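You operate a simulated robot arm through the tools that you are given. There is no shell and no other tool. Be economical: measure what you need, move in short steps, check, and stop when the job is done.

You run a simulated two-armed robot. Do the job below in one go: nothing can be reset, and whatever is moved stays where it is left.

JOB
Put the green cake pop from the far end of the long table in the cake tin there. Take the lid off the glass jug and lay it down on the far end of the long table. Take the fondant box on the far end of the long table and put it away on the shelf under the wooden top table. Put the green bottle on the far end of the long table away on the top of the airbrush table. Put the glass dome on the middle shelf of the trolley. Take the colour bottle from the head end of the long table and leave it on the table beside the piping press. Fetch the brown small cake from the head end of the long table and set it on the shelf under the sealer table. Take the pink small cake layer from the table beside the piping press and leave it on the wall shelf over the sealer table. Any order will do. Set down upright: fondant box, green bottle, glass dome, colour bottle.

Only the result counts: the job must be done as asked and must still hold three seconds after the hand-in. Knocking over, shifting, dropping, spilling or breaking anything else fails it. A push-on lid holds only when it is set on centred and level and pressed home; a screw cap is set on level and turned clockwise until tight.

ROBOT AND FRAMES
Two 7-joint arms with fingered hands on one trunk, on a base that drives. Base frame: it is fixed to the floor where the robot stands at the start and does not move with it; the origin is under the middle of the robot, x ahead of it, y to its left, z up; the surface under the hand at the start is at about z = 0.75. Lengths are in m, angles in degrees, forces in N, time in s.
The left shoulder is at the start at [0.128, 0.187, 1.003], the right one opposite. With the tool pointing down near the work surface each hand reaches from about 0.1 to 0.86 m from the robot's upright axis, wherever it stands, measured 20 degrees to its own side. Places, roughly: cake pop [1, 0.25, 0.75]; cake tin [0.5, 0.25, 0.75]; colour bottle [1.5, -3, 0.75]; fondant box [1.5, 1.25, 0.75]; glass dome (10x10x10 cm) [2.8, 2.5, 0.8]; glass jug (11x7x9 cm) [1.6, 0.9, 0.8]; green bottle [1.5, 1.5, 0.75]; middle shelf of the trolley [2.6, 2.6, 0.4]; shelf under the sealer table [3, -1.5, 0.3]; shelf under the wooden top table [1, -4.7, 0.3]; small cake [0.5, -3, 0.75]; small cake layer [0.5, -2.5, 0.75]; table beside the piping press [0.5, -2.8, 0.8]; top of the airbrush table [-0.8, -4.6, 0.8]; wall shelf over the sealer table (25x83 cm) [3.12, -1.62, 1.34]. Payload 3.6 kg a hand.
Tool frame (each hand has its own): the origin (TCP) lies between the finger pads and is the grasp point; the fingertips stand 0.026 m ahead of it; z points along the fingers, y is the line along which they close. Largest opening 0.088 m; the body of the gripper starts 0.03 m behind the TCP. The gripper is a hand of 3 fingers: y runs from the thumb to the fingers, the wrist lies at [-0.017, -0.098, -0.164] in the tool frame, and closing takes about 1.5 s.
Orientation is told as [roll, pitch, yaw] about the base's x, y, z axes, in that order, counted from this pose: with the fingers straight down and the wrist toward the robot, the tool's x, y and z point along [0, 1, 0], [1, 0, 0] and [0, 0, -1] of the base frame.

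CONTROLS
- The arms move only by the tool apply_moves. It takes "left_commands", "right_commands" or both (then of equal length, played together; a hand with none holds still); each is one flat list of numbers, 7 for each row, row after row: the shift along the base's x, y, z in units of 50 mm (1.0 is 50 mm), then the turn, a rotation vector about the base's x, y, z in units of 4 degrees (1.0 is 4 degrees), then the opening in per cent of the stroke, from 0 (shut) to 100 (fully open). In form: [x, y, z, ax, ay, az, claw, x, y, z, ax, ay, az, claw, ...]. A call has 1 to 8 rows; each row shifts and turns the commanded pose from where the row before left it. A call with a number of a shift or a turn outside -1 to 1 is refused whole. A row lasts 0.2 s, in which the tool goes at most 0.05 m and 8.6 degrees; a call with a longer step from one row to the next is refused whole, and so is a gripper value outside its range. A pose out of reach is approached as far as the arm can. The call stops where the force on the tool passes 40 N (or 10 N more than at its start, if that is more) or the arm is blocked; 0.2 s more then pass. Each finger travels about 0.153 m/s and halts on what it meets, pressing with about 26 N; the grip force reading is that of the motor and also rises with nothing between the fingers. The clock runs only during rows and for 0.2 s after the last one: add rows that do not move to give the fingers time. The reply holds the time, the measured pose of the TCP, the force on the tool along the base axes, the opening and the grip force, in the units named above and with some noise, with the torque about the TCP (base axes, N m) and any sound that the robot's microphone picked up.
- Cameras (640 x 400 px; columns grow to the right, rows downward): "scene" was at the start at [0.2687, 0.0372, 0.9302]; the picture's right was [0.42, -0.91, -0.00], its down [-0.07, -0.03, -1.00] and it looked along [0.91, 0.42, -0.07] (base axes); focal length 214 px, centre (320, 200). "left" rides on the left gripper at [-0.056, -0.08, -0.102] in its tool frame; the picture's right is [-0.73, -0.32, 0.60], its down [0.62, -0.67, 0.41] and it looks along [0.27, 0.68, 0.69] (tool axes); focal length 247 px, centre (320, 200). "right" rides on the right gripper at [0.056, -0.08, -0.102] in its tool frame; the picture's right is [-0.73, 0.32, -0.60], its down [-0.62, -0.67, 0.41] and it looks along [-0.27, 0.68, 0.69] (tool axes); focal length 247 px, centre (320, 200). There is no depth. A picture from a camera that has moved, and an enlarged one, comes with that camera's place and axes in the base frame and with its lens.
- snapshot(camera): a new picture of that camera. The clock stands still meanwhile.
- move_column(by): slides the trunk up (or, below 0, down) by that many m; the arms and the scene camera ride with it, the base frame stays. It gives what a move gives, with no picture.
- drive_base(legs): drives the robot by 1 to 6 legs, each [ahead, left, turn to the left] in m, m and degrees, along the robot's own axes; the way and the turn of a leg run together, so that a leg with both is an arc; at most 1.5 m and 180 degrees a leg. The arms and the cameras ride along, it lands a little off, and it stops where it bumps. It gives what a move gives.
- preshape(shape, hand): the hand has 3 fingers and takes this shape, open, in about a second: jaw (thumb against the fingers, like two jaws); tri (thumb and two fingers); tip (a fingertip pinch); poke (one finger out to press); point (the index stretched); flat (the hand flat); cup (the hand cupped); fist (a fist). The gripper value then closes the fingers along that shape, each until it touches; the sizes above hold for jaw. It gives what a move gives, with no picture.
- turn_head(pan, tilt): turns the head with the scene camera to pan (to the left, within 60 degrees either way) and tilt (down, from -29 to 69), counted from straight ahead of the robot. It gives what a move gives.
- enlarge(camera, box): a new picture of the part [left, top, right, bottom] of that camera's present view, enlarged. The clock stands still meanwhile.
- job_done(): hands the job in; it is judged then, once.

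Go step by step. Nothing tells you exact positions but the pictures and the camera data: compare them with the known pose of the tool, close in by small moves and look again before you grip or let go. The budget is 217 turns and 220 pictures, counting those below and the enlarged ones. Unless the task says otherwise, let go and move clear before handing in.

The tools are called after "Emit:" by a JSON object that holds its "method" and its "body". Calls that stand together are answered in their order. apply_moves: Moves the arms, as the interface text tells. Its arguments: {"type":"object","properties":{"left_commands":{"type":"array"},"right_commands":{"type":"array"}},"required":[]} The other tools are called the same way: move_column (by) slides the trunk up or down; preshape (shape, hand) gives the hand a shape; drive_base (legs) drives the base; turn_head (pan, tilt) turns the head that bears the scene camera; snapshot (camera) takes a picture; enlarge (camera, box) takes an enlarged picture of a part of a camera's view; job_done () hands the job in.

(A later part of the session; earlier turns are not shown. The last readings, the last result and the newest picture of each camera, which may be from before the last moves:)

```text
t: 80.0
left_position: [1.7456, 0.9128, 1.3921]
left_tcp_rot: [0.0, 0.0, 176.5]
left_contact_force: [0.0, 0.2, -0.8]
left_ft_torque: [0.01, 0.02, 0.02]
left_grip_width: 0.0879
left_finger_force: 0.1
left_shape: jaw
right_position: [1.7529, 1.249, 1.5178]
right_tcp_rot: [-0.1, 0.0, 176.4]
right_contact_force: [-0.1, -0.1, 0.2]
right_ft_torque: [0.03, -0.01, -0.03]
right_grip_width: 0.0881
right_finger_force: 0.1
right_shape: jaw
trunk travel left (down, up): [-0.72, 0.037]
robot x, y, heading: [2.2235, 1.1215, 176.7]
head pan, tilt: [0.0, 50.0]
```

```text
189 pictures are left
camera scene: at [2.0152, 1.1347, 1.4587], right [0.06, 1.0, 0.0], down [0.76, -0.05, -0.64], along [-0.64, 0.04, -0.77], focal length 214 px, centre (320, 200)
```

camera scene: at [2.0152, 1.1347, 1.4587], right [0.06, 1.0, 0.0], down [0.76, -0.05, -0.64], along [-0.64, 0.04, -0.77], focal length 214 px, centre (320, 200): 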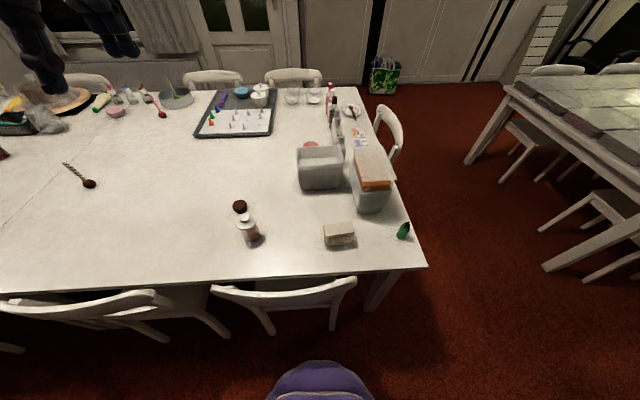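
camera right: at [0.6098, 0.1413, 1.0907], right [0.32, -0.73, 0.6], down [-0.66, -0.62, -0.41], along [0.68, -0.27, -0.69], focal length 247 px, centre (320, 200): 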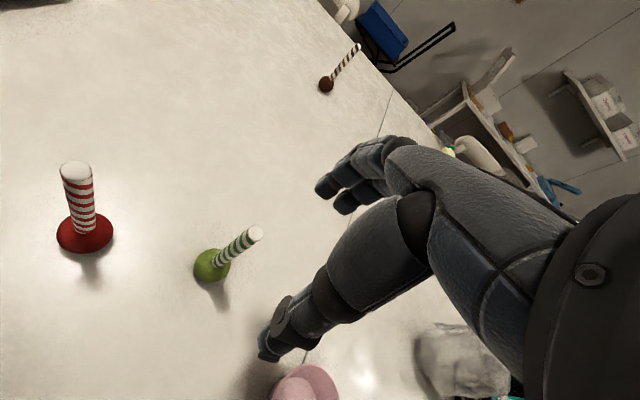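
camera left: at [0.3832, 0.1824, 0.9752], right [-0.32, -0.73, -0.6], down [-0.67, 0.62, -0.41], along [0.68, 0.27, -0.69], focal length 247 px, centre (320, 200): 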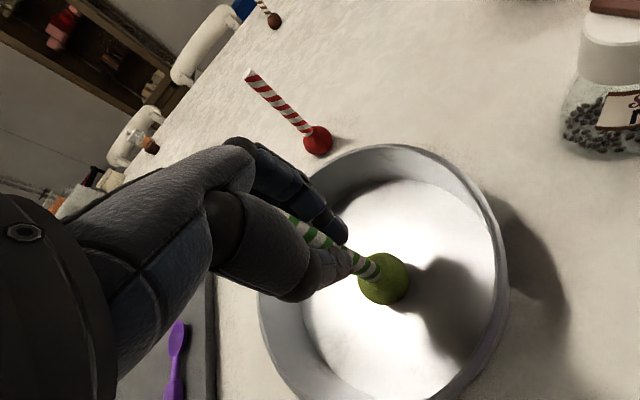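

Excellent view. I'll zoom in on the jug, box and bottle.

Emit:
{"method": "enlarge", "body": {"camera": "scene", "box": [210, 180, 290, 260]}}

Emit:
{"method": "enlarge", "body": {"camera": "scene", "box": [310, 200, 420, 270]}}

Emit:
{"method": "snapshot", "body": {"camera": "left"}}

Emit:
{"method": "snapshot", "body": {"camera": "right"}}

```text
5.00 times, centred on (250, 220) of scene
camera zoom: at [2.0152, 1.1347, 1.4587], right [0.06, 1.0, 0.0], down [0.76, -0.05, -0.64], along [-0.64, 0.04, -0.77], focal length 1072 px, centre (670, 100)
```

zoom: 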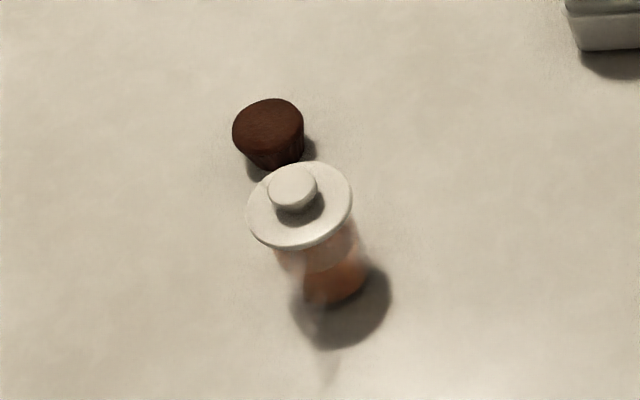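

```text
5.71 times, centred on (365, 235) of scene
camera zoom: at [2.0152, 1.1347, 1.4587], right [0.06, 1.0, 0.0], down [0.76, -0.05, -0.64], along [-0.64, 0.04, -0.77], focal length 1226 px, centre (63, 0)
```

zoom: 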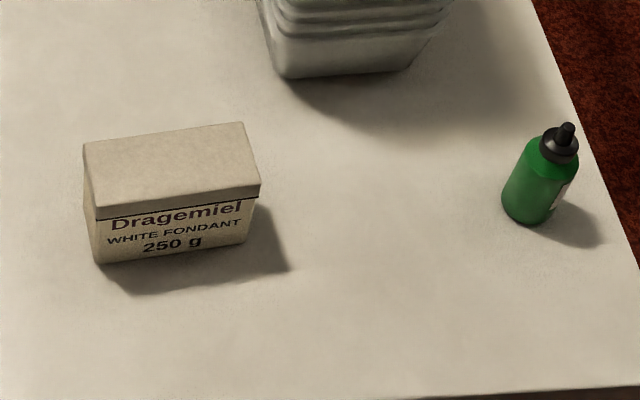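

```text
186 pictures are left
camera left: at [1.8296, 0.9647, 1.4948], right [0.36, 0.71, -0.6], down [0.62, -0.66, -0.41], along [-0.69, -0.22, -0.69], focal length 247 px, centre (320, 200)
```

left: 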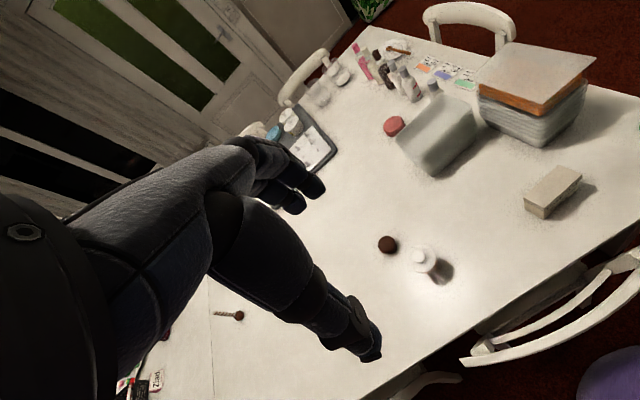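

```text
185 pictures are left
camera right: at [1.8297, 1.1877, 1.6214], right [-0.27, 0.75, 0.6], down [0.7, 0.58, -0.41], along [-0.66, 0.31, -0.69], focal length 247 px, centre (320, 200)
```

right: 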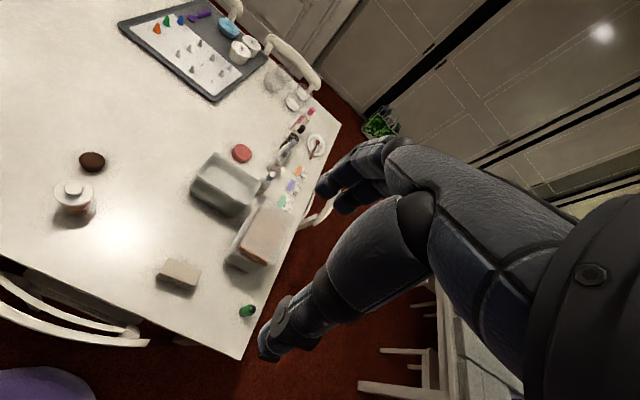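

The jug's axis is near [1.60, 0.912] with the lid knob top at z≈0.89. I'll lower the trunk and bring the left hand over it.

Emit:
{"method": "move_column", "body": {"by": -0.3}}

Emit:
{"method": "apply_moves", "body": {"left_commands": [-0.73, 0, 0, 0, 0, 0, 100, -0.73, 0, 0, 0, 0, 0, 100, -0.73, 0, 0, 0, 0, 0, 100, -0.73, 0, 0, 0, 0, 0, 100, 0, 0, -0.8, 0, 0, 0, 100, 0, 0, -0.6, 0, 0, 0, 100, 0, 0, 0, 0, 0, 0, 100]}}

Emit:
{"method": "snapshot", "body": {"camera": "left"}}

Emit:
{"method": "snapshot", "body": {"camera": "scene"}}

```text
t: 83.0
left_position: [1.7463, 0.9135, 1.0912]
left_tcp_rot: [0.0, 0.0, 176.4]
left_contact_force: [1.1, -0.1, 0.1]
left_ft_torque: [-0.03, -0.03, -0.02]
left_grip_width: 0.0878
left_finger_force: 0.1
left_shape: jaw
right_position: [1.7514, 1.2488, 1.2203]
right_tcp_rot: [-0.1, 0.0, 176.4]
right_contact_force: [0.4, 0.0, 0.7]
right_ft_torque: [0.0, -0.03, 0.0]
right_grip_width: 0.0879
right_finger_force: 0.0
right_shape: jaw
trunk travel left (down, up): [-0.42, 0.337]
robot x, y, heading: [2.2229, 1.1239, 176.2]
head pan, tilt: [0.0, 50.0]
```

```text
t: 84.6
left_position: [1.601, 0.9145, 1.0191]
left_tcp_rot: [0.0, 0.0, 176.5]
left_contact_force: [-0.9, 0.0, -0.1]
left_ft_torque: [-0.02, -0.01, -0.01]
left_grip_width: 0.0878
left_finger_force: 0.0
left_shape: jaw
right_position: [1.752, 1.2488, 1.2189]
right_tcp_rot: [-0.1, 0.0, 176.3]
right_contact_force: [-0.3, 0.5, 0.0]
right_ft_torque: [-0.01, 0.02, 0.0]
right_grip_width: 0.088
right_finger_force: 0.1
right_shape: jaw
trunk travel left (down, up): [-0.42, 0.337]
robot x, y, heading: [2.2246, 1.1236, 176.3]
head pan, tilt: [0.0, 50.0]
```

```text
184 pictures are left
camera left: at [1.6842, 0.9655, 1.1231], right [0.36, 0.71, -0.6], down [0.62, -0.66, -0.41], along [-0.69, -0.22, -0.69], focal length 247 px, centre (320, 200)
```

left: 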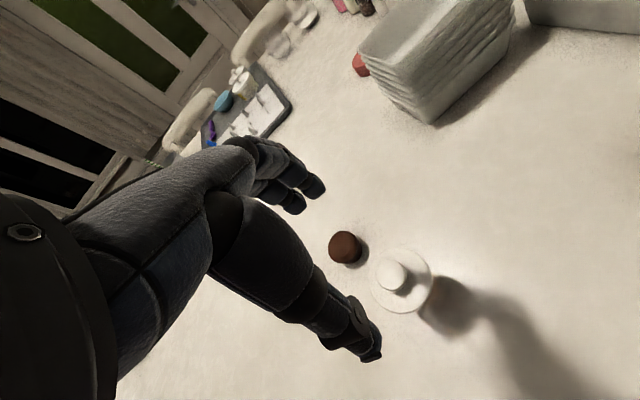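

```text
183 pictures are left
camera scene: at [2.0041, 1.1353, 1.152], right [0.06, 1.0, 0.0], down [0.76, -0.05, -0.64], along [-0.64, 0.04, -0.77], focal length 214 px, centre (320, 200)
```

scene: 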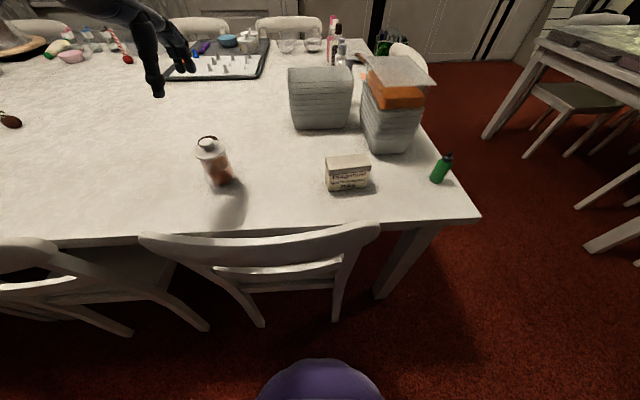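

The knob centre is near [1.592, 0.912] and its top is around z 0.88. I'll descend partway and check.

Emit:
{"method": "apply_moves", "body": {"left_commands": [-0.15, 0, -0.7, 0, 0, 0, 100, 0, 0, -0.7, 0, 0, 0, 100, 0, 0, -0.6, 0, 0, 0, 100, 0, 0, 0, 0, 0, 0, 100]}}

Emit:
{"method": "snapshot", "body": {"camera": "left"}}

Emit:
{"method": "snapshot", "body": {"camera": "scene"}}

Emit:
{"method": "enlarge", "body": {"camera": "scene", "box": [150, 80, 270, 200]}}

```text
t: 85.6
left_position: [1.5936, 0.9132, 0.9209]
left_tcp_rot: [0.0, -0.1, 176.3]
left_contact_force: [0.4, -0.5, -0.4]
left_ft_torque: [-0.03, -0.02, -0.01]
left_grip_width: 0.0877
left_finger_force: 0.0
left_shape: jaw
right_position: [1.7536, 1.2482, 1.2196]
right_tcp_rot: [0.0, 0.0, 176.5]
right_contact_force: [0.4, -0.4, 0.2]
right_ft_torque: [0.0, 0.01, 0.0]
right_grip_width: 0.0877
right_finger_force: 0.1
right_shape: jaw
trunk travel left (down, up): [-0.42, 0.337]
robot x, y, heading: [2.2268, 1.1225, 176.3]
head pan, tilt: [0.0, 50.0]
```

```text
182 pictures are left
camera left: at [1.6785, 0.9645, 1.024], right [0.36, 0.71, -0.6], down [0.62, -0.66, -0.41], along [-0.69, -0.23, -0.69], focal length 247 px, centre (320, 200)
```

left: 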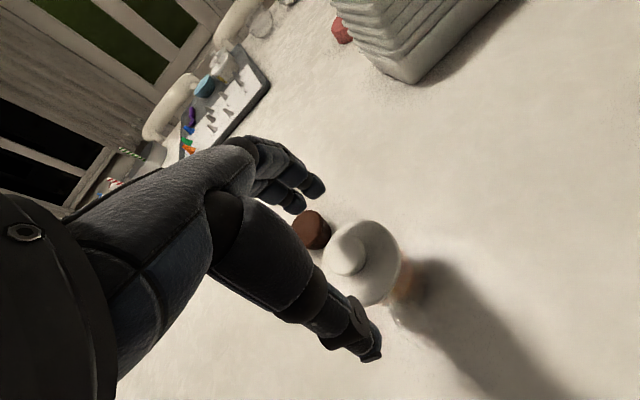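

```text
181 pictures are left
camera scene: at [2.0041, 1.1353, 1.152], right [0.06, 1.0, 0.0], down [0.76, -0.05, -0.64], along [-0.64, 0.04, -0.77], focal length 214 px, centre (320, 200)
```

scene: 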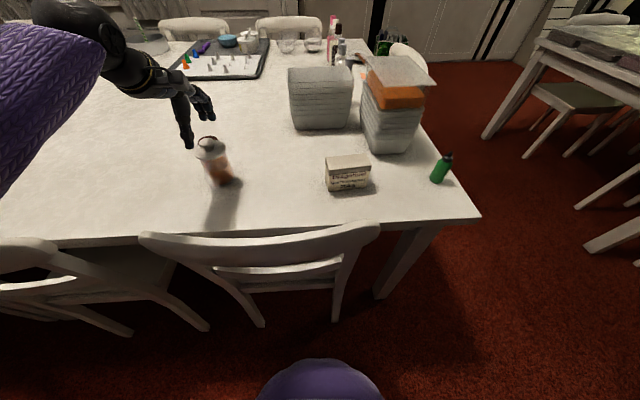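

```text
3.33 times, centred on (210, 140) of scene
camera zoom: at [2.0041, 1.1353, 1.152], right [0.06, 1.0, 0.0], down [0.76, -0.05, -0.64], along [-0.64, 0.04, -0.77], focal length 715 px, centre (687, 400)
```

zoom: 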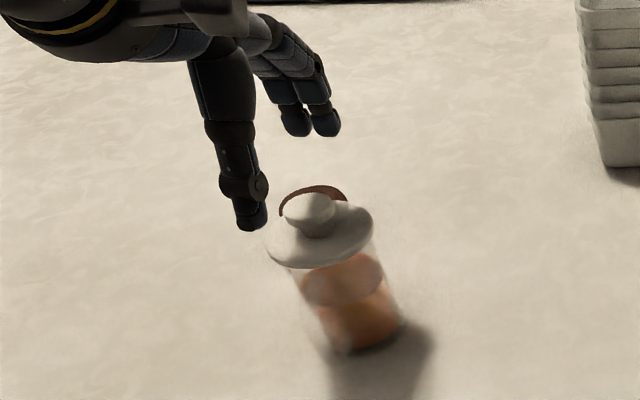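

The knob sits under the hand, with the lid disc at z≈0.853 and the knob up to 0.878. I'll lower to TCP 0.884 and close gently.

Emit:
{"method": "apply_moves", "body": {"left_commands": [-0.04, 0, -0.7, 0, 0, 0, 100, 0, 0, 0, 0, 0, 0, 100, 0, 0, 0, 0, 0, 0, 70, 0, 0, 0, 0, 0, 0, 50, 0, 0, 0, 0, 0, 0, 30, 0, 0, 0, 0, 0, 0, 10, 0, 0, 0, 0, 0, 0, 0, 0, 0, 0, 0, 0, 0, 0]}}

Emit:
{"method": "snapshot", "body": {"camera": "left"}}

Emit:
{"method": "enlarge", "body": {"camera": "scene", "box": [150, 80, 270, 200]}}

```text
t: 87.4
left_position: [1.5909, 0.9098, 0.8878]
left_tcp_rot: [-0.1, -0.2, 176.4]
left_contact_force: [-0.1, -0.4, 11.3]
left_ft_torque: [-0.05, -0.21, -0.06]
left_grip_width: 0.0169
left_finger_force: 25.7
left_shape: jaw
right_position: [1.7543, 1.2483, 1.2202]
right_tcp_rot: [0.0, 0.0, 176.4]
right_contact_force: [-0.8, 0.2, 0.1]
right_ft_torque: [0.02, 0.02, -0.02]
right_grip_width: 0.0878
right_finger_force: 0.0
right_shape: jaw
trunk travel left (down, up): [-0.42, 0.337]
robot x, y, heading: [2.2238, 1.1208, 176.5]
head pan, tilt: [0.0, 50.0]
```

```text
179 pictures are left
camera left: at [1.6745, 0.9627, 0.9907], right [0.36, 0.71, -0.6], down [0.62, -0.66, -0.41], along [-0.69, -0.22, -0.68], focal length 247 px, centre (320, 200)
```

left: 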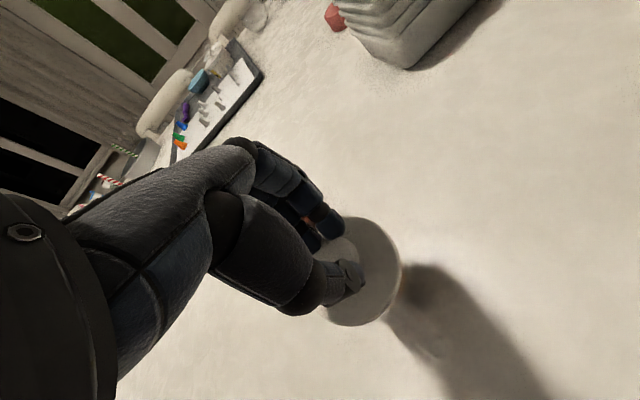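

```text
3.33 times, centred on (210, 140) of scene
camera zoom: at [2.0049, 1.1356, 1.1522], right [0.06, 1.0, 0.0], down [0.76, -0.05, -0.64], along [-0.64, 0.04, -0.77], focal length 715 px, centre (687, 400)
```

zoom: 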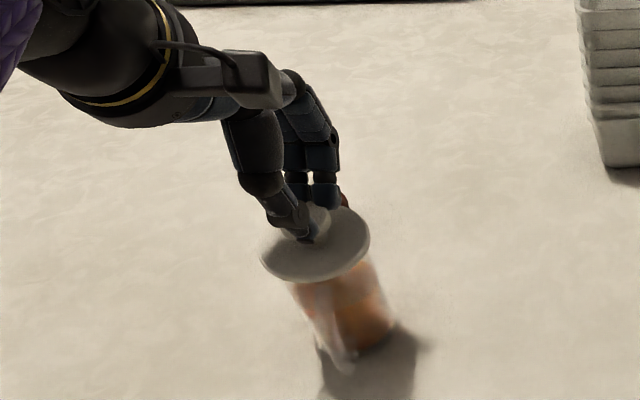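

The knob is gripped. I'll lift slowly and check whether the jug stays down.

Emit:
{"method": "apply_moves", "body": {"left_commands": [0, 0, 0.1, 0, 0, 0, 0, 0, 0, 0.15, 0, 0, 0, 0, 0, 0, 0.15, 0, 0, 0, 0, 0, 0, 0, 0, 0, 0, 0]}}

Emit:
{"method": "enlarge", "body": {"camera": "scene", "box": [150, 80, 270, 200]}}

```text
t: 88.4
left_position: [1.5896, 0.9108, 0.9061]
left_tcp_rot: [0.0, 0.1, 176.4]
left_contact_force: [-0.1, 0.3, -0.3]
left_ft_torque: [-0.01, 0.03, 0.04]
left_grip_width: 0.015
left_finger_force: 26.3
left_shape: jaw
right_position: [1.7535, 1.2482, 1.2185]
right_tcp_rot: [0.0, 0.0, 176.4]
right_contact_force: [-0.4, 0.2, -0.4]
right_ft_torque: [-0.02, -0.01, 0.0]
right_grip_width: 0.088
right_finger_force: 0.0
right_shape: jaw
trunk travel left (down, up): [-0.42, 0.337]
robot x, y, heading: [2.2262, 1.1191, 176.7]
head pan, tilt: [0.0, 50.0]
heard: snap
```

```text
3.33 times, centred on (210, 140) of scene
camera zoom: at [2.0039, 1.1353, 1.1519], right [0.06, 1.0, 0.0], down [0.76, -0.05, -0.64], along [-0.64, 0.04, -0.77], focal length 715 px, centre (687, 400)
```

zoom: 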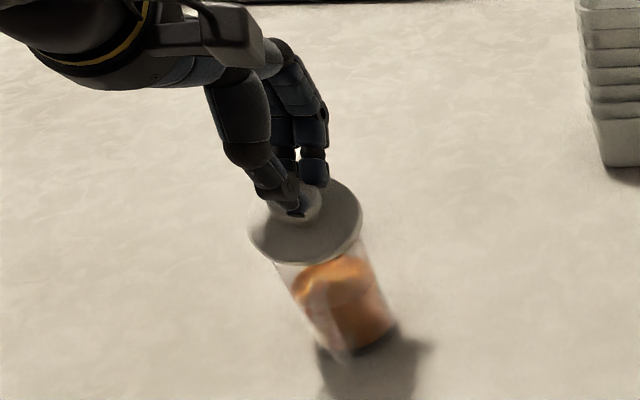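

It snapped free and the jug stayed put. I'll raise the lid and carry it to a clear spot near [1.6, 0.72].

Emit:
{"method": "apply_moves", "body": {"left_commands": [0, 0, 0.6, 0, 0, 0, 0, 0, 0, 0.9, 0, 0, 0, 0, 0, -0.9, 0, 0, 0, 0, 0, 0, -0.9, 0, 0, 0, 0, 0, 0, -0.9, 0, 0, 0, 0, 0, 0, -0.9, 0, 0, 0, 0, 0, 0, -0.3, 0, 0, 0, 0, 0, 0, 0, 0, 0, 0, 0, 0]}}

Emit:
{"method": "snapshot", "body": {"camera": "scene"}}

Emit:
{"method": "snapshot", "body": {"camera": "left"}}

```text
t: 90.2
left_position: [1.5922, 0.7172, 0.9808]
left_tcp_rot: [0.1, 0.0, 176.3]
left_contact_force: [-0.3, -0.3, 0.3]
left_ft_torque: [0.05, 0.01, 0.03]
left_grip_width: 0.0151
left_finger_force: 25.6
left_shape: jaw
right_position: [1.7526, 1.2487, 1.2187]
right_tcp_rot: [0.0, 0.0, 176.4]
right_contact_force: [-0.7, 0.3, 1.3]
right_ft_torque: [0.01, -0.06, 0.01]
right_grip_width: 0.0877
right_finger_force: 0.0
right_shape: jaw
trunk travel left (down, up): [-0.42, 0.337]
robot x, y, heading: [2.2233, 1.121, 176.5]
head pan, tilt: [0.0, 50.0]
```

```text
176 pictures are left
camera scene: at [2.004, 1.1352, 1.1519], right [0.06, 1.0, 0.0], down [0.76, -0.05, -0.64], along [-0.64, 0.04, -0.77], focal length 214 px, centre (320, 200)
```

scene: 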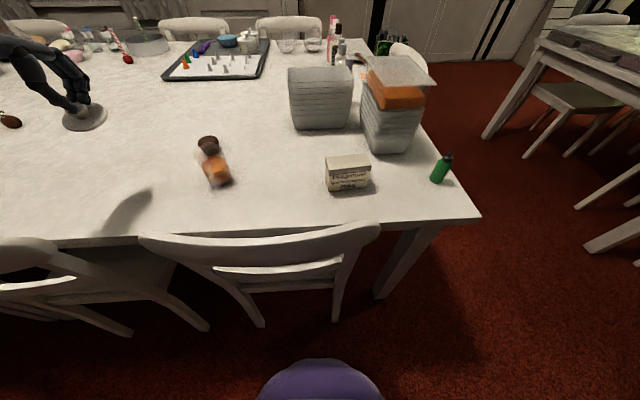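

```text
175 pictures are left
camera left: at [1.6756, 0.768, 1.085], right [0.36, 0.71, -0.6], down [0.63, -0.66, -0.41], along [-0.69, -0.23, -0.69], focal length 247 px, centre (320, 200)
```

left: 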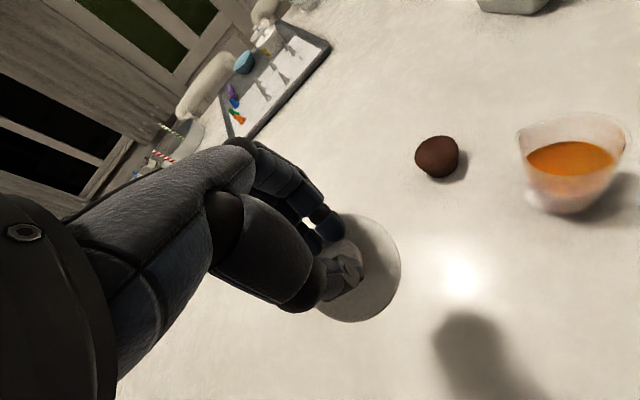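

Clear table below, so I'll lower the lid in steps.

Emit:
{"method": "apply_moves", "body": {"left_commands": [0, 0, -0.9, 0, 0, 0, 0, 0, 0, -0.9, 0, 0, 0, 0, 0, 0, -0.9, 0, 0, 0, 0, 0, 0, -0.4, 0, 0, 0, 0, 0, 0, 0, 0, 0, 0, 0]}}

Emit:
{"method": "enlarge", "body": {"camera": "scene", "box": [0, 60, 160, 220]}}

```text
t: 91.4
left_position: [1.5893, 0.7134, 0.8274]
left_tcp_rot: [0.0, -0.1, 176.4]
left_contact_force: [-0.9, 0.0, 0.1]
left_ft_torque: [-0.02, 0.01, 0.0]
left_grip_width: 0.0147
left_finger_force: 25.9
left_shape: jaw
right_position: [1.7527, 1.2476, 1.2181]
right_tcp_rot: [0.0, -0.1, 176.4]
right_contact_force: [0.9, 0.0, 0.1]
right_ft_torque: [-0.05, 0.02, -0.01]
right_grip_width: 0.088
right_finger_force: 0.1
right_shape: jaw
trunk travel left (down, up): [-0.42, 0.337]
robot x, y, heading: [2.2269, 1.1229, 176.4]
head pan, tilt: [0.0, 50.0]
```

```text
2.50 times, centred on (80, 140) of scene
camera zoom: at [2.004, 1.1352, 1.1519], right [0.06, 1.0, 0.0], down [0.76, -0.05, -0.64], along [-0.64, 0.04, -0.77], focal length 536 px, centre (920, 350)
```

zoom: 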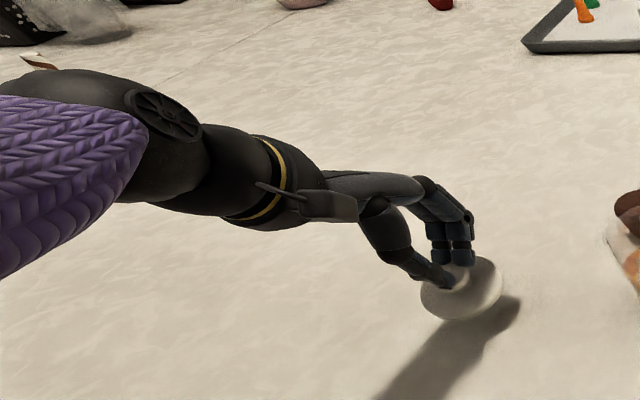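

Emit:
{"method": "apply_moves", "body": {"left_commands": [0, 0, -0.2, 0, 0, 0, 0, 0, 0, -0.15, 0, 0, 0, 0, 0, 0, -0.1, 0, 0, 0, 0, 0, 0, -0.1, 0, 0, 0, 0, 0, 0, 0, 0, 0, 0, 0]}}

Emit:
{"method": "enlarge", "body": {"camera": "scene", "box": [60, 90, 160, 190]}}

```text
t: 92.6
left_position: [1.5875, 0.7182, 0.806]
left_tcp_rot: [0.1, -0.9, 176.5]
left_contact_force: [-3.4, -4.0, 32.8]
left_ft_torque: [-0.04, -0.42, -0.06]
left_grip_width: 0.0157
left_finger_force: 26.1
left_shape: jaw
right_position: [1.7551, 1.2496, 1.2209]
right_tcp_rot: [0.0, -0.1, 176.4]
right_contact_force: [0.1, -0.1, -0.2]
right_ft_torque: [-0.03, 0.01, -0.01]
right_grip_width: 0.088
right_finger_force: 0.0
right_shape: jaw
trunk travel left (down, up): [-0.42, 0.337]
robot x, y, heading: [2.224, 1.1217, 176.7]
head pan, tilt: [0.0, 50.0]
```

```text
4.00 times, centred on (110, 140) of scene
camera zoom: at [2.0064, 1.1367, 1.1528], right [0.06, 1.0, 0.0], down [0.76, -0.05, -0.64], along [-0.64, 0.04, -0.76], focal length 858 px, centre (1160, 440)
```

zoom: 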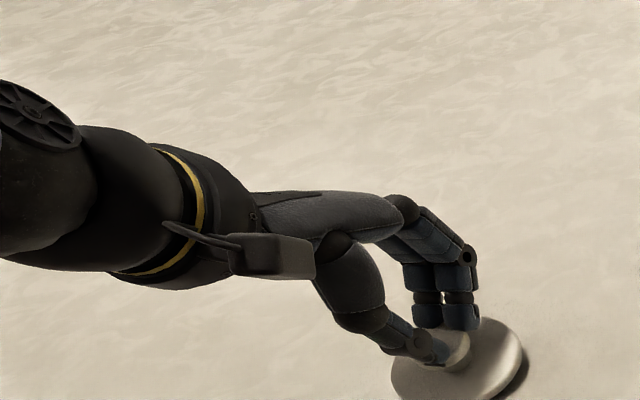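

It's on the table. I'll ease the force, open and lift away.

Emit:
{"method": "apply_moves", "body": {"left_commands": [0, 0, 0.06, 0, 0, 0, 0, 0, 0, 0, 0, 0, 0, 40, 0, 0, 0, 0, 0, 0, 80, 0, 0, 0, 0, 0, 0, 100, 0, 0, 0, 0, 0, 0, 100, 0, 0, 0.6, 0, 0, 0, 100, 0, 0, 0.9, 0, 0, 0, 100, 0, 0, 0.9, 0, 0, 0, 100]}}

Emit:
{"method": "snapshot", "body": {"camera": "scene"}}

```text
t: 94.4
left_position: [1.5911, 0.7178, 0.9213]
left_tcp_rot: [-0.1, 0.0, 176.5]
left_contact_force: [-0.4, 0.6, 0.8]
left_ft_torque: [0.0, 0.01, 0.06]
left_grip_width: 0.0878
left_finger_force: 0.1
left_shape: jaw
right_position: [1.7537, 1.2481, 1.2212]
right_tcp_rot: [0.0, 0.0, 176.4]
right_contact_force: [-0.3, -0.2, -0.3]
right_ft_torque: [0.01, 0.01, -0.01]
right_grip_width: 0.0877
right_finger_force: 0.1
right_shape: jaw
trunk travel left (down, up): [-0.42, 0.337]
robot x, y, heading: [2.2188, 1.1214, 176.4]
head pan, tilt: [0.0, 50.0]
```

```text
172 pictures are left
camera scene: at [2.0044, 1.1354, 1.152], right [0.06, 1.0, 0.0], down [0.76, -0.05, -0.64], along [-0.64, 0.04, -0.77], focal length 214 px, centre (320, 200)
```

scene: 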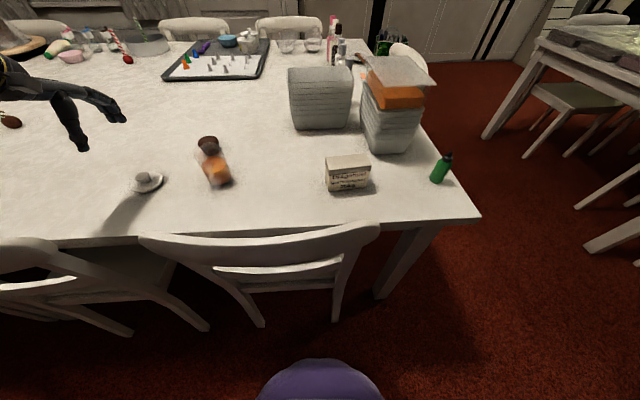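

The lid lies safely on the table. Next is the dome: I'll raise the trunk, drive to the trolley and look.

Emit:
{"method": "move_column", "body": {"by": 0.3}}

Emit:
{"method": "apply_moves", "body": {"left_commands": [0.7, 0.5, 0.2, 0, 0, 0, 100, 0.7, 0.5, 0.2, 0, 0, 0, 100, 0.7, 0.5, 0.2, 0, 0, 0, 100, 0.7, 0.4, 0.2, 0, 0, 0, 100]}}

Emit:
{"method": "drive_base", "body": {"legs": [[0, 0, -86.5], [1.1, 0, 0], [0, 0, -55]]}}

Emit:
{"method": "turn_head", "body": {"pan": 10, "tilt": 35}}

Emit:
{"method": "snapshot", "body": {"camera": "scene"}}

```text
t: 97.4
left_position: [1.5901, 0.7176, 1.2213]
left_tcp_rot: [-0.1, 0.0, 176.3]
left_contact_force: [-0.2, 0.0, -1.0]
left_ft_torque: [-0.01, 0.03, -0.02]
left_grip_width: 0.0878
left_finger_force: 0.1
left_shape: jaw
right_position: [1.7523, 1.2483, 1.519]
right_tcp_rot: [0.0, 0.1, 176.4]
right_contact_force: [0.0, 0.4, -0.2]
right_ft_torque: [0.01, -0.04, 0.0]
right_grip_width: 0.0881
right_finger_force: 0.0
right_shape: jaw
trunk travel left (down, up): [-0.72, 0.037]
robot x, y, heading: [2.2214, 1.1254, 176.4]
head pan, tilt: [0.0, 50.0]
```

```text
t: 98.4
left_position: [1.7277, 0.8127, 1.2597]
left_tcp_rot: [0.0, -0.1, 176.4]
left_contact_force: [0.3, -0.1, -0.4]
left_ft_torque: [-0.01, 0.02, 0.01]
left_grip_width: 0.0878
left_finger_force: 0.1
left_shape: jaw
right_position: [1.7532, 1.2494, 1.5206]
right_tcp_rot: [0.0, -0.2, 176.3]
right_contact_force: [0.5, -0.5, 0.1]
right_ft_torque: [-0.02, 0.0, -0.01]
right_grip_width: 0.0878
right_finger_force: 0.0
right_shape: jaw
trunk travel left (down, up): [-0.72, 0.037]
robot x, y, heading: [2.2197, 1.1231, 176.3]
head pan, tilt: [0.0, 50.0]
```

```text
t: 110.2
left_position: [2.3578, 2.8102, 1.2583]
left_tcp_rot: [-0.1, 0.0, 37.3]
left_contact_force: [0.2, 1.0, 0.5]
left_ft_torque: [0.02, 0.0, 0.01]
left_grip_width: 0.0877
left_finger_force: 0.2
left_shape: jaw
right_position: [2.6238, 2.4616, 1.518]
right_tcp_rot: [0.0, 0.0, 37.3]
right_contact_force: [0.3, -1.0, 0.9]
right_ft_torque: [0.01, 0.01, -0.02]
right_grip_width: 0.088
right_finger_force: 0.2
right_shape: jaw
trunk travel left (down, up): [-0.72, 0.037]
robot x, y, heading: [2.1826, 2.2502, 37.7]
head pan, tilt: [0.0, 50.0]
```

```text
t: 111.0
left_position: [2.3594, 2.8081, 1.2594]
left_tcp_rot: [-0.1, 0.0, 37.3]
left_contact_force: [-0.1, 0.3, 1.0]
left_ft_torque: [0.0, 0.0, 0.02]
left_grip_width: 0.0877
left_finger_force: 0.0
left_shape: jaw
right_position: [2.6239, 2.462, 1.5192]
right_tcp_rot: [0.0, 0.1, 37.4]
right_contact_force: [0.3, -0.1, 0.0]
right_ft_torque: [0.0, -0.02, 0.0]
right_grip_width: 0.0882
right_finger_force: 0.1
right_shape: jaw
trunk travel left (down, up): [-0.72, 0.037]
robot x, y, heading: [2.1877, 2.2469, 37.2]
head pan, tilt: [10.0, 35.0]
```

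```text
171 pictures are left
camera scene: at [2.3488, 2.3918, 1.4804], right [0.73, -0.68, 0.0], down [-0.39, -0.42, -0.82], along [0.56, 0.6, -0.57], focal length 214 px, centre (320, 200)
```

scene: 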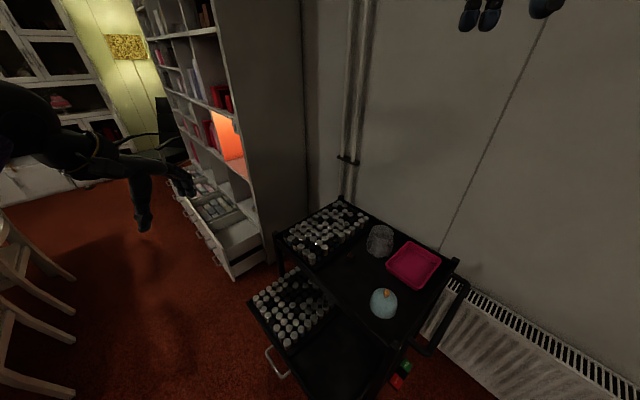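

The trolley is in view, and its middle shelf sticks out toward me with free space on it. I'll zoom in.

Emit:
{"method": "enlarge", "body": {"camera": "scene", "box": [240, 190, 480, 400]}}

Emit:
{"method": "enlarge", "body": {"camera": "scene", "box": [340, 210, 440, 290]}}

```text
1.90 times, centred on (360, 295) of scene
camera zoom: at [2.3488, 2.3918, 1.4804], right [0.73, -0.68, 0.0], down [-0.39, -0.42, -0.82], along [0.56, 0.6, -0.57], focal length 408 px, centre (244, 19)
```

zoom: 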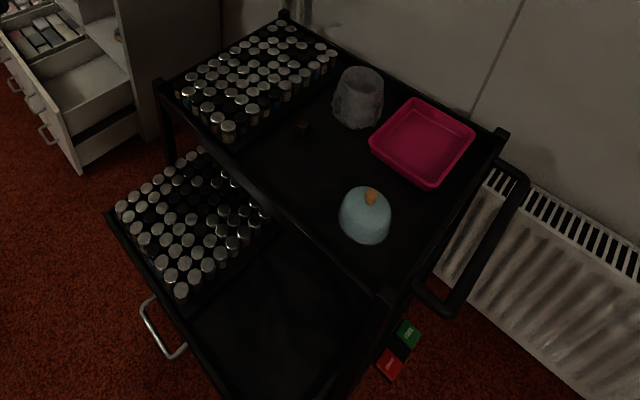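

```text
5.00 times, centred on (390, 250) of scene
camera zoom: at [2.3488, 2.3918, 1.4804], right [0.73, -0.68, 0.0], down [-0.39, -0.42, -0.82], along [0.56, 0.6, -0.57], focal length 1072 px, centre (-30, -50)
```

zoom: 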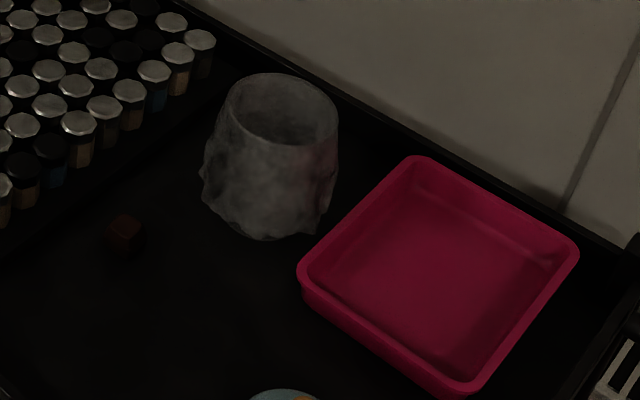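

The dome is the bluish one with an orange knob. I'll triangulate it with the right-hand camera.

Emit:
{"method": "snapshot", "body": {"camera": "right"}}

Emit:
{"method": "turn_head", "body": {"pan": 10, "tilt": 55}}

Emit:
{"method": "snapshot", "body": {"camera": "scene"}}

```text
168 pictures are left
camera right: at [2.5268, 2.4587, 1.6214], right [0.7, -0.39, 0.6], down [-0.15, -0.9, -0.41], along [0.7, 0.2, -0.69], focal length 247 px, centre (320, 200)
```

right: 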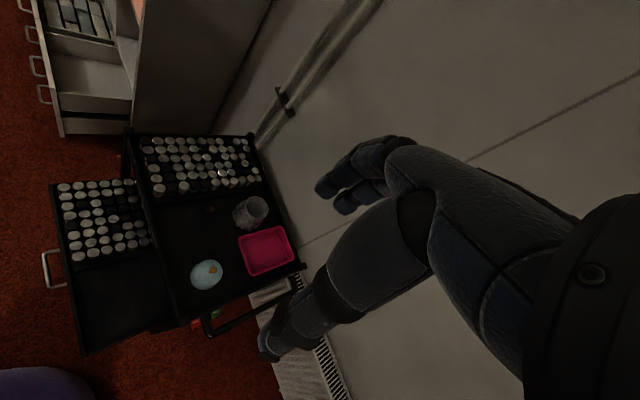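

```text
t: 111.8
left_position: [2.3574, 2.8092, 1.2593]
left_tcp_rot: [-0.1, 0.0, 37.3]
left_contact_force: [0.3, -0.3, 0.7]
left_ft_torque: [0.01, 0.0, 0.05]
left_grip_width: 0.088
left_finger_force: 0.1
left_shape: jaw
right_position: [2.6234, 2.4627, 1.5193]
right_tcp_rot: [0.0, 0.1, 37.2]
right_contact_force: [-0.4, -0.4, -0.1]
right_ft_torque: [0.02, -0.02, 0.01]
right_grip_width: 0.0879
right_finger_force: 0.1
right_shape: jaw
trunk travel left (down, up): [-0.72, 0.037]
robot x, y, heading: [2.1847, 2.2506, 37.4]
head pan, tilt: [10.0, 55.0]
```

```text
167 pictures are left
camera scene: at [2.338, 2.3802, 1.4522], right [0.74, -0.68, 0.0], down [-0.56, -0.6, -0.57], along [0.39, 0.42, -0.82], focal length 214 px, centre (320, 200)
```

scene: 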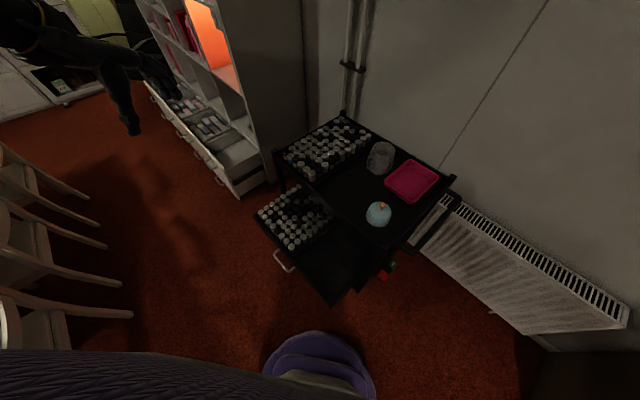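

Triangulation puts the dome's knob at about [2.80, 2.543, 0.80], so the trolley top is at z≈0.70. The pulled-out middle shelf is at z≈0.5, from x≈2.48, and its y 2.47–2.72 part is free. I'll lower the trunk and bring the right hand over the dome.

Emit:
{"method": "move_column", "body": {"by": -0.35}}

Emit:
{"method": "apply_moves", "body": {"right_commands": [0.7, 0.32, 0, 0, 0, 0, 100, 0.7, 0.32, 0, 0, 0, 0, 100, 0.7, 0.32, 0, 0, 0, 0, 100, 0.7, 0.32, 0, 0, 0, 0, 100, 0.7, 0.32, -0.3, 0, 0, 0, 100, 0, 0, -0.9, 0, 0, 0, 100, 0, 0, -0.9, 0, 0, 0, 100, 0, 0, -0.9, 0, 0, 0, 100]}}

Emit:
{"method": "snapshot", "body": {"camera": "right"}}

Emit:
{"method": "snapshot", "body": {"camera": "scene"}}

```text
t: 115.3
left_position: [2.358, 2.8082, 0.9096]
left_tcp_rot: [-0.1, 0.0, 37.4]
left_contact_force: [0.2, 0.2, 0.6]
left_ft_torque: [0.0, 0.02, 0.0]
left_grip_width: 0.088
left_finger_force: 0.1
left_shape: jaw
right_position: [2.6234, 2.4629, 1.1698]
right_tcp_rot: [0.0, 0.0, 37.3]
right_contact_force: [0.2, 0.0, -1.0]
right_ft_torque: [0.0, 0.0, 0.01]
right_grip_width: 0.0878
right_finger_force: 0.1
right_shape: jaw
trunk travel left (down, up): [-0.37, 0.387]
robot x, y, heading: [2.1864, 2.2476, 37.1]
head pan, tilt: [10.0, 55.0]
```

```text
t: 117.1
left_position: [2.359, 2.8087, 0.9096]
left_tcp_rot: [0.0, 0.0, 37.3]
left_contact_force: [-0.7, 0.0, 0.4]
left_ft_torque: [0.01, -0.01, 0.01]
left_grip_width: 0.0874
left_finger_force: 0.0
left_shape: jaw
right_position: [2.7994, 2.5458, 1.0185]
right_tcp_rot: [0.0, 0.0, 37.4]
right_contact_force: [-0.2, -1.2, -0.8]
right_ft_torque: [-0.02, 0.01, -0.01]
right_grip_width: 0.088
right_finger_force: 0.1
right_shape: jaw
trunk travel left (down, up): [-0.37, 0.387]
robot x, y, heading: [2.1849, 2.2457, 37.5]
head pan, tilt: [10.0, 55.0]
```

```text
166 pictures are left
camera right: at [2.7025, 2.5427, 1.1217], right [0.7, -0.39, 0.6], down [-0.15, -0.9, -0.41], along [0.7, 0.2, -0.69], focal length 247 px, centre (320, 200)
```

right: 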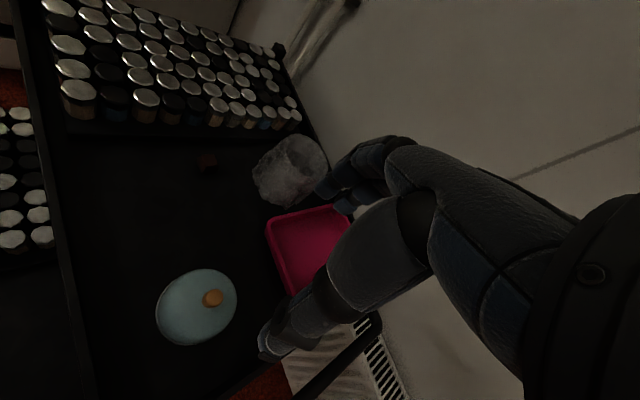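

```text
165 pictures are left
camera scene: at [2.3517, 2.3905, 1.0922], right [0.74, -0.68, 0.0], down [-0.56, -0.6, -0.57], along [0.39, 0.42, -0.82], focal length 214 px, centre (320, 200)
```

scene: 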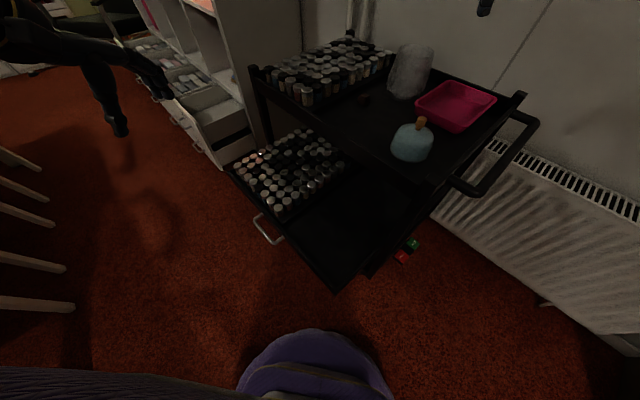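

The knob top is at [2.798, 2.544, 0.806], right under the hand. I'll descend.

Emit:
{"method": "apply_moves", "body": {"right_commands": [0, 0, -0.9, 0, 0, 0, 100, 0, 0, -0.9, 0, 0, 0, 100, 0, 0, -0.9, 0, 0, 0, 100, 0, 0, -0.9, 0, 0, 0, 100, 0, 0, -0.3, 0, 0, 0, 100, 0, 0, 0, 0, 0, 0, 100]}}

Emit:
{"method": "snapshot", "body": {"camera": "right"}}

Emit:
{"method": "enlarge", "body": {"camera": "scene", "box": [360, 60, 480, 180]}}

```text
t: 118.5
left_position: [2.3575, 2.8101, 0.9099]
left_tcp_rot: [0.0, 0.0, 37.3]
left_contact_force: [0.2, -0.2, 0.0]
left_ft_torque: [0.01, 0.02, 0.0]
left_grip_width: 0.0877
left_finger_force: 0.0
left_shape: jaw
right_position: [2.7973, 2.5422, 0.8219]
right_tcp_rot: [0.0, 0.0, 37.3]
right_contact_force: [0.2, 1.1, 0.3]
right_ft_torque: [-0.01, 0.0, 0.02]
right_grip_width: 0.0878
right_finger_force: 0.1
right_shape: jaw
trunk travel left (down, up): [-0.37, 0.387]
robot x, y, heading: [2.1836, 2.2464, 37.5]
head pan, tilt: [10.0, 55.0]
```

```text
164 pictures are left
camera right: at [2.701, 2.5389, 0.9246], right [0.7, -0.39, 0.6], down [-0.15, -0.9, -0.41], along [0.7, 0.2, -0.69], focal length 247 px, centre (320, 200)
```

right: 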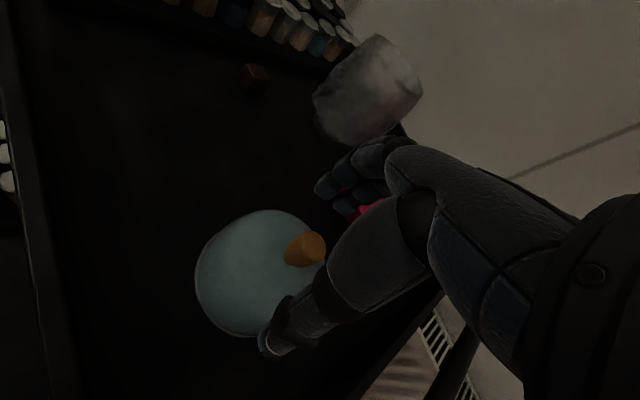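

```text
3.33 times, centred on (420, 120) of scene
camera zoom: at [2.3514, 2.3904, 1.0923], right [0.74, -0.68, 0.0], down [-0.56, -0.6, -0.57], along [0.39, 0.42, -0.82], focal length 715 px, centre (-13, 467)
```

zoom: 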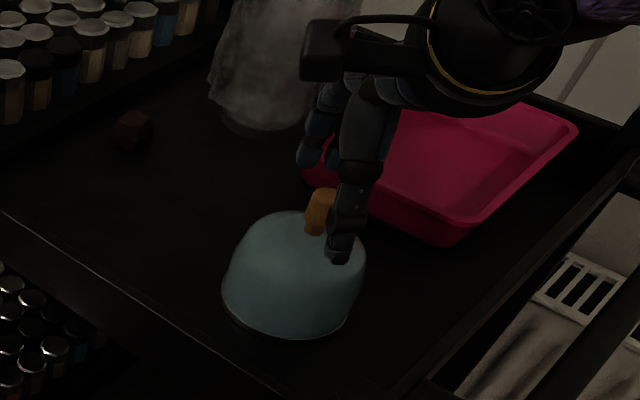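

I'll make a small correction and lower 1 cm, then close on the knob.

Emit:
{"method": "apply_moves", "body": {"right_commands": [-0.06, 0.09, -0.2, 0, 0, 0, 100, 0, 0, 0, 0, 0, 0, 70, 0, 0, 0, 0, 0, 0, 50, 0, 0, 0, 0, 0, 0, 30, 0, 0, 0, 0, 0, 0, 15, 0, 0, 0, 0, 0, 0, 0, 0, 0, 0, 0, 0, 0, 0, 0, 0, 0, 0, 0, 0, 0]}}

Emit:
{"method": "snapshot", "body": {"camera": "right"}}

Emit:
{"method": "enlarge", "body": {"camera": "scene", "box": [360, 60, 480, 180]}}

```text
t: 120.3
left_position: [2.358, 2.8089, 0.9086]
left_tcp_rot: [0.1, 0.0, 37.3]
left_contact_force: [0.7, -0.1, 0.5]
left_ft_torque: [0.01, 0.02, 0.0]
left_grip_width: 0.0878
left_finger_force: 0.0
left_shape: jaw
right_position: [2.7963, 2.5482, 0.8132]
right_tcp_rot: [0.1, 0.1, 37.2]
right_contact_force: [-0.1, -0.2, -0.8]
right_ft_torque: [-0.01, -0.01, 0.01]
right_grip_width: 0.008
right_finger_force: 26.1
right_shape: jaw
trunk travel left (down, up): [-0.37, 0.387]
robot x, y, heading: [2.1847, 2.25, 37.1]
head pan, tilt: [10.0, 55.0]
```

```text
162 pictures are left
camera right: at [2.6988, 2.5443, 0.916], right [0.7, -0.39, 0.6], down [-0.15, -0.9, -0.41], along [0.7, 0.2, -0.69], focal length 247 px, centre (320, 200)
```

right: 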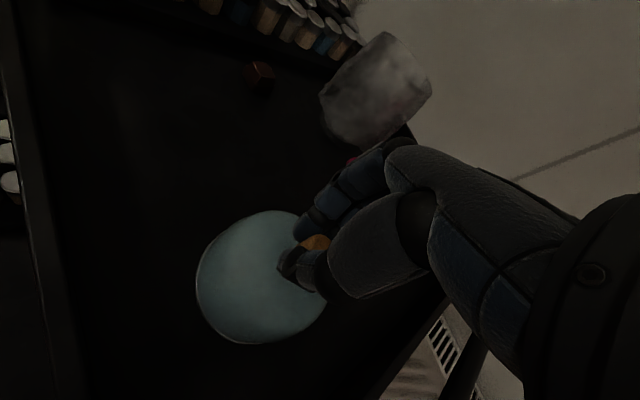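

```text
3.33 times, centred on (420, 120) of scene
camera zoom: at [2.3515, 2.3905, 1.0922], right [0.74, -0.68, 0.0], down [-0.56, -0.6, -0.57], along [0.39, 0.42, -0.82], focal length 715 px, centre (-13, 467)
```

zoom: 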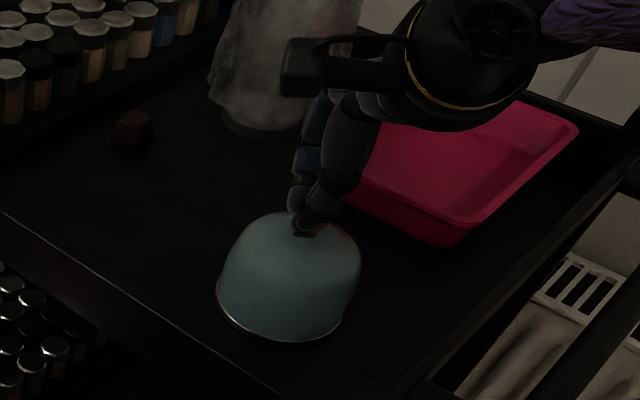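

Gripped at about 8 mm. I'll lift gently and check.

Emit:
{"method": "apply_moves", "body": {"right_commands": [0, 0, 0.3, 0, 0, 0, 0, 0, 0, 0.5, 0, 0, 0, 0, 0, 0, 0.9, 0, 0, 0, 0, 0, 0, 0.9, 0, 0, 0, 0, 0, 0, 0, 0, 0, 0, 0]}}

Emit:
{"method": "snapshot", "body": {"camera": "right"}}

Emit:
{"method": "snapshot", "body": {"camera": "scene"}}

```text
t: 121.5
left_position: [2.3584, 2.8091, 0.9097]
left_tcp_rot: [0.0, 0.0, 37.3]
left_contact_force: [-0.3, -0.2, -0.6]
left_ft_torque: [-0.02, -0.02, -0.02]
left_grip_width: 0.0879
left_finger_force: 0.0
left_shape: jaw
right_position: [2.7955, 2.5477, 0.9439]
right_tcp_rot: [0.0, 0.1, 37.2]
right_contact_force: [0.0, 0.2, -1.0]
right_ft_torque: [-0.03, 0.02, 0.0]
right_grip_width: 0.0077
right_finger_force: 26.7
right_shape: jaw
trunk travel left (down, up): [-0.37, 0.387]
robot x, y, heading: [2.1845, 2.2491, 37.3]
head pan, tilt: [10.0, 55.0]
```

```text
160 pictures are left
camera right: at [2.6989, 2.5449, 1.0463], right [0.7, -0.39, 0.6], down [-0.15, -0.9, -0.41], along [0.7, 0.2, -0.69], focal length 247 px, centre (320, 200)
```

right: 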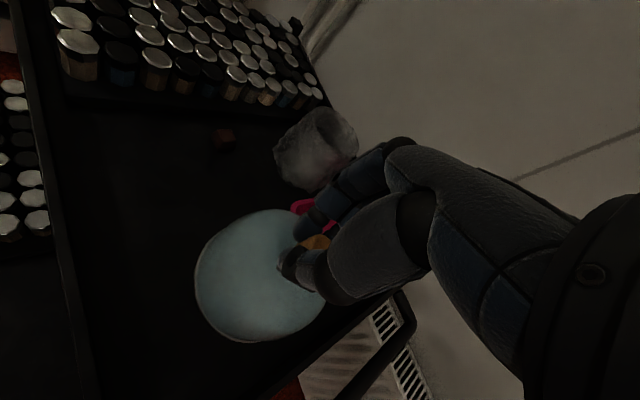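

```text
159 pictures are left
camera scene: at [2.3516, 2.3905, 1.0921], right [0.74, -0.68, 0.0], down [-0.56, -0.6, -0.57], along [0.39, 0.42, -0.82], focal length 214 px, centre (320, 200)
```

scene: 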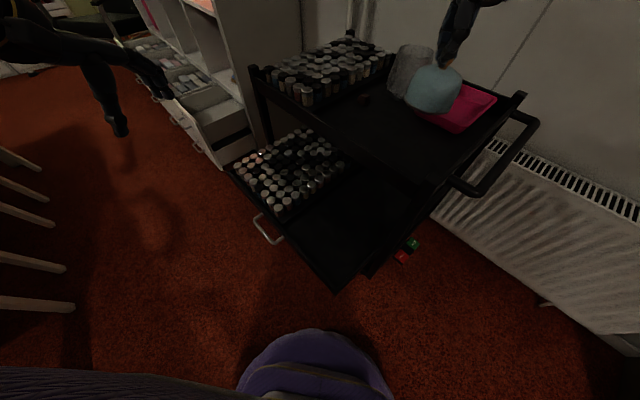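

The dome is held. I'll draw it back over the jutting part of the middle shelf at about [2.60, 2.60] and raise the left hand out of the way, then look.

Emit:
{"method": "apply_moves", "body": {"right_commands": [-0.8, 0.1, 0.1, 0, 0, 0, 0, -0.8, 0.2, 0, 0, 0, 0, 0, -0.8, 0.25, 0, 0, 0, 0, 0, -0.8, 0.25, 0, 0, 0, 0, 0, -0.7, 0.2, 0, 0, 0, 0, 0, 0, 0, 0, 0, 0, 0, 0, 0, 0, 0, 0, 0, 0, 0], "left_commands": [-0.2, 0, 0.9, 0, 0, 0, 100, -0.2, 0, 0.9, 0, 0, 0, 100, -0.2, 0, 0.9, 0, 0, 0, 100, -0.2, 0, 0.9, 0, 0, 0, 100, 0, 0, 0.9, 0, 0, 0, 100, 0, 0, 0.9, 0, 0, 0, 100, 0, 0, 0.5, 0, 0, 0, 100]}}

Emit:
{"method": "snapshot", "body": {"camera": "right"}}

Emit:
{"method": "snapshot", "body": {"camera": "scene"}}

```text
t: 123.1
left_position: [2.3175, 2.8081, 1.2015]
left_tcp_rot: [0.0, 0.1, 37.3]
left_contact_force: [-0.2, 0.0, -0.4]
left_ft_torque: [-0.01, 0.04, -0.03]
left_grip_width: 0.0875
left_finger_force: 0.0
left_shape: jaw
right_position: [2.6009, 2.5981, 0.9496]
right_tcp_rot: [-0.1, -0.1, 37.4]
right_contact_force: [-0.6, -2.0, -0.6]
right_ft_torque: [-0.01, 0.01, 0.0]
right_grip_width: 0.0077
right_finger_force: 26.3
right_shape: jaw
trunk travel left (down, up): [-0.37, 0.387]
robot x, y, heading: [2.1869, 2.2486, 37.1]
head pan, tilt: [10.0, 55.0]
```

```text
158 pictures are left
camera right: at [2.5031, 2.5946, 1.0513], right [0.7, -0.39, 0.6], down [-0.15, -0.9, -0.41], along [0.7, 0.2, -0.69], focal length 247 px, centre (320, 200)
```

right: 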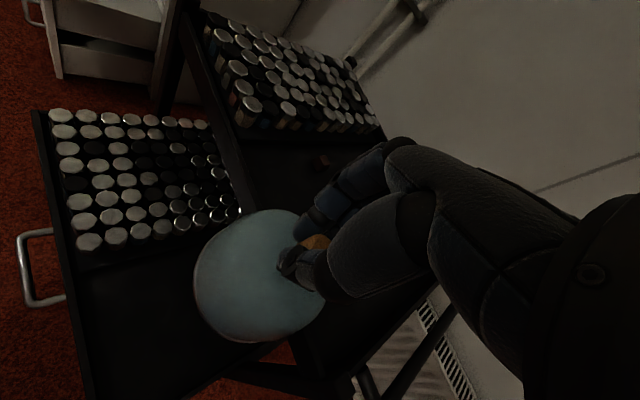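

```text
157 pictures are left
camera scene: at [2.3512, 2.3906, 1.0922], right [0.74, -0.68, 0.0], down [-0.56, -0.6, -0.57], along [0.39, 0.42, -0.82], focal length 214 px, centre (320, 200)
```

scene: 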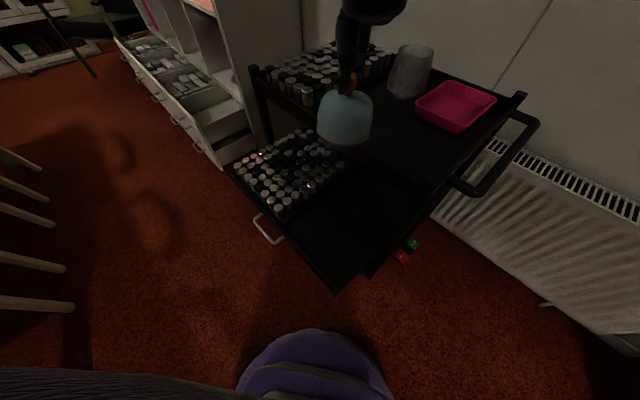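

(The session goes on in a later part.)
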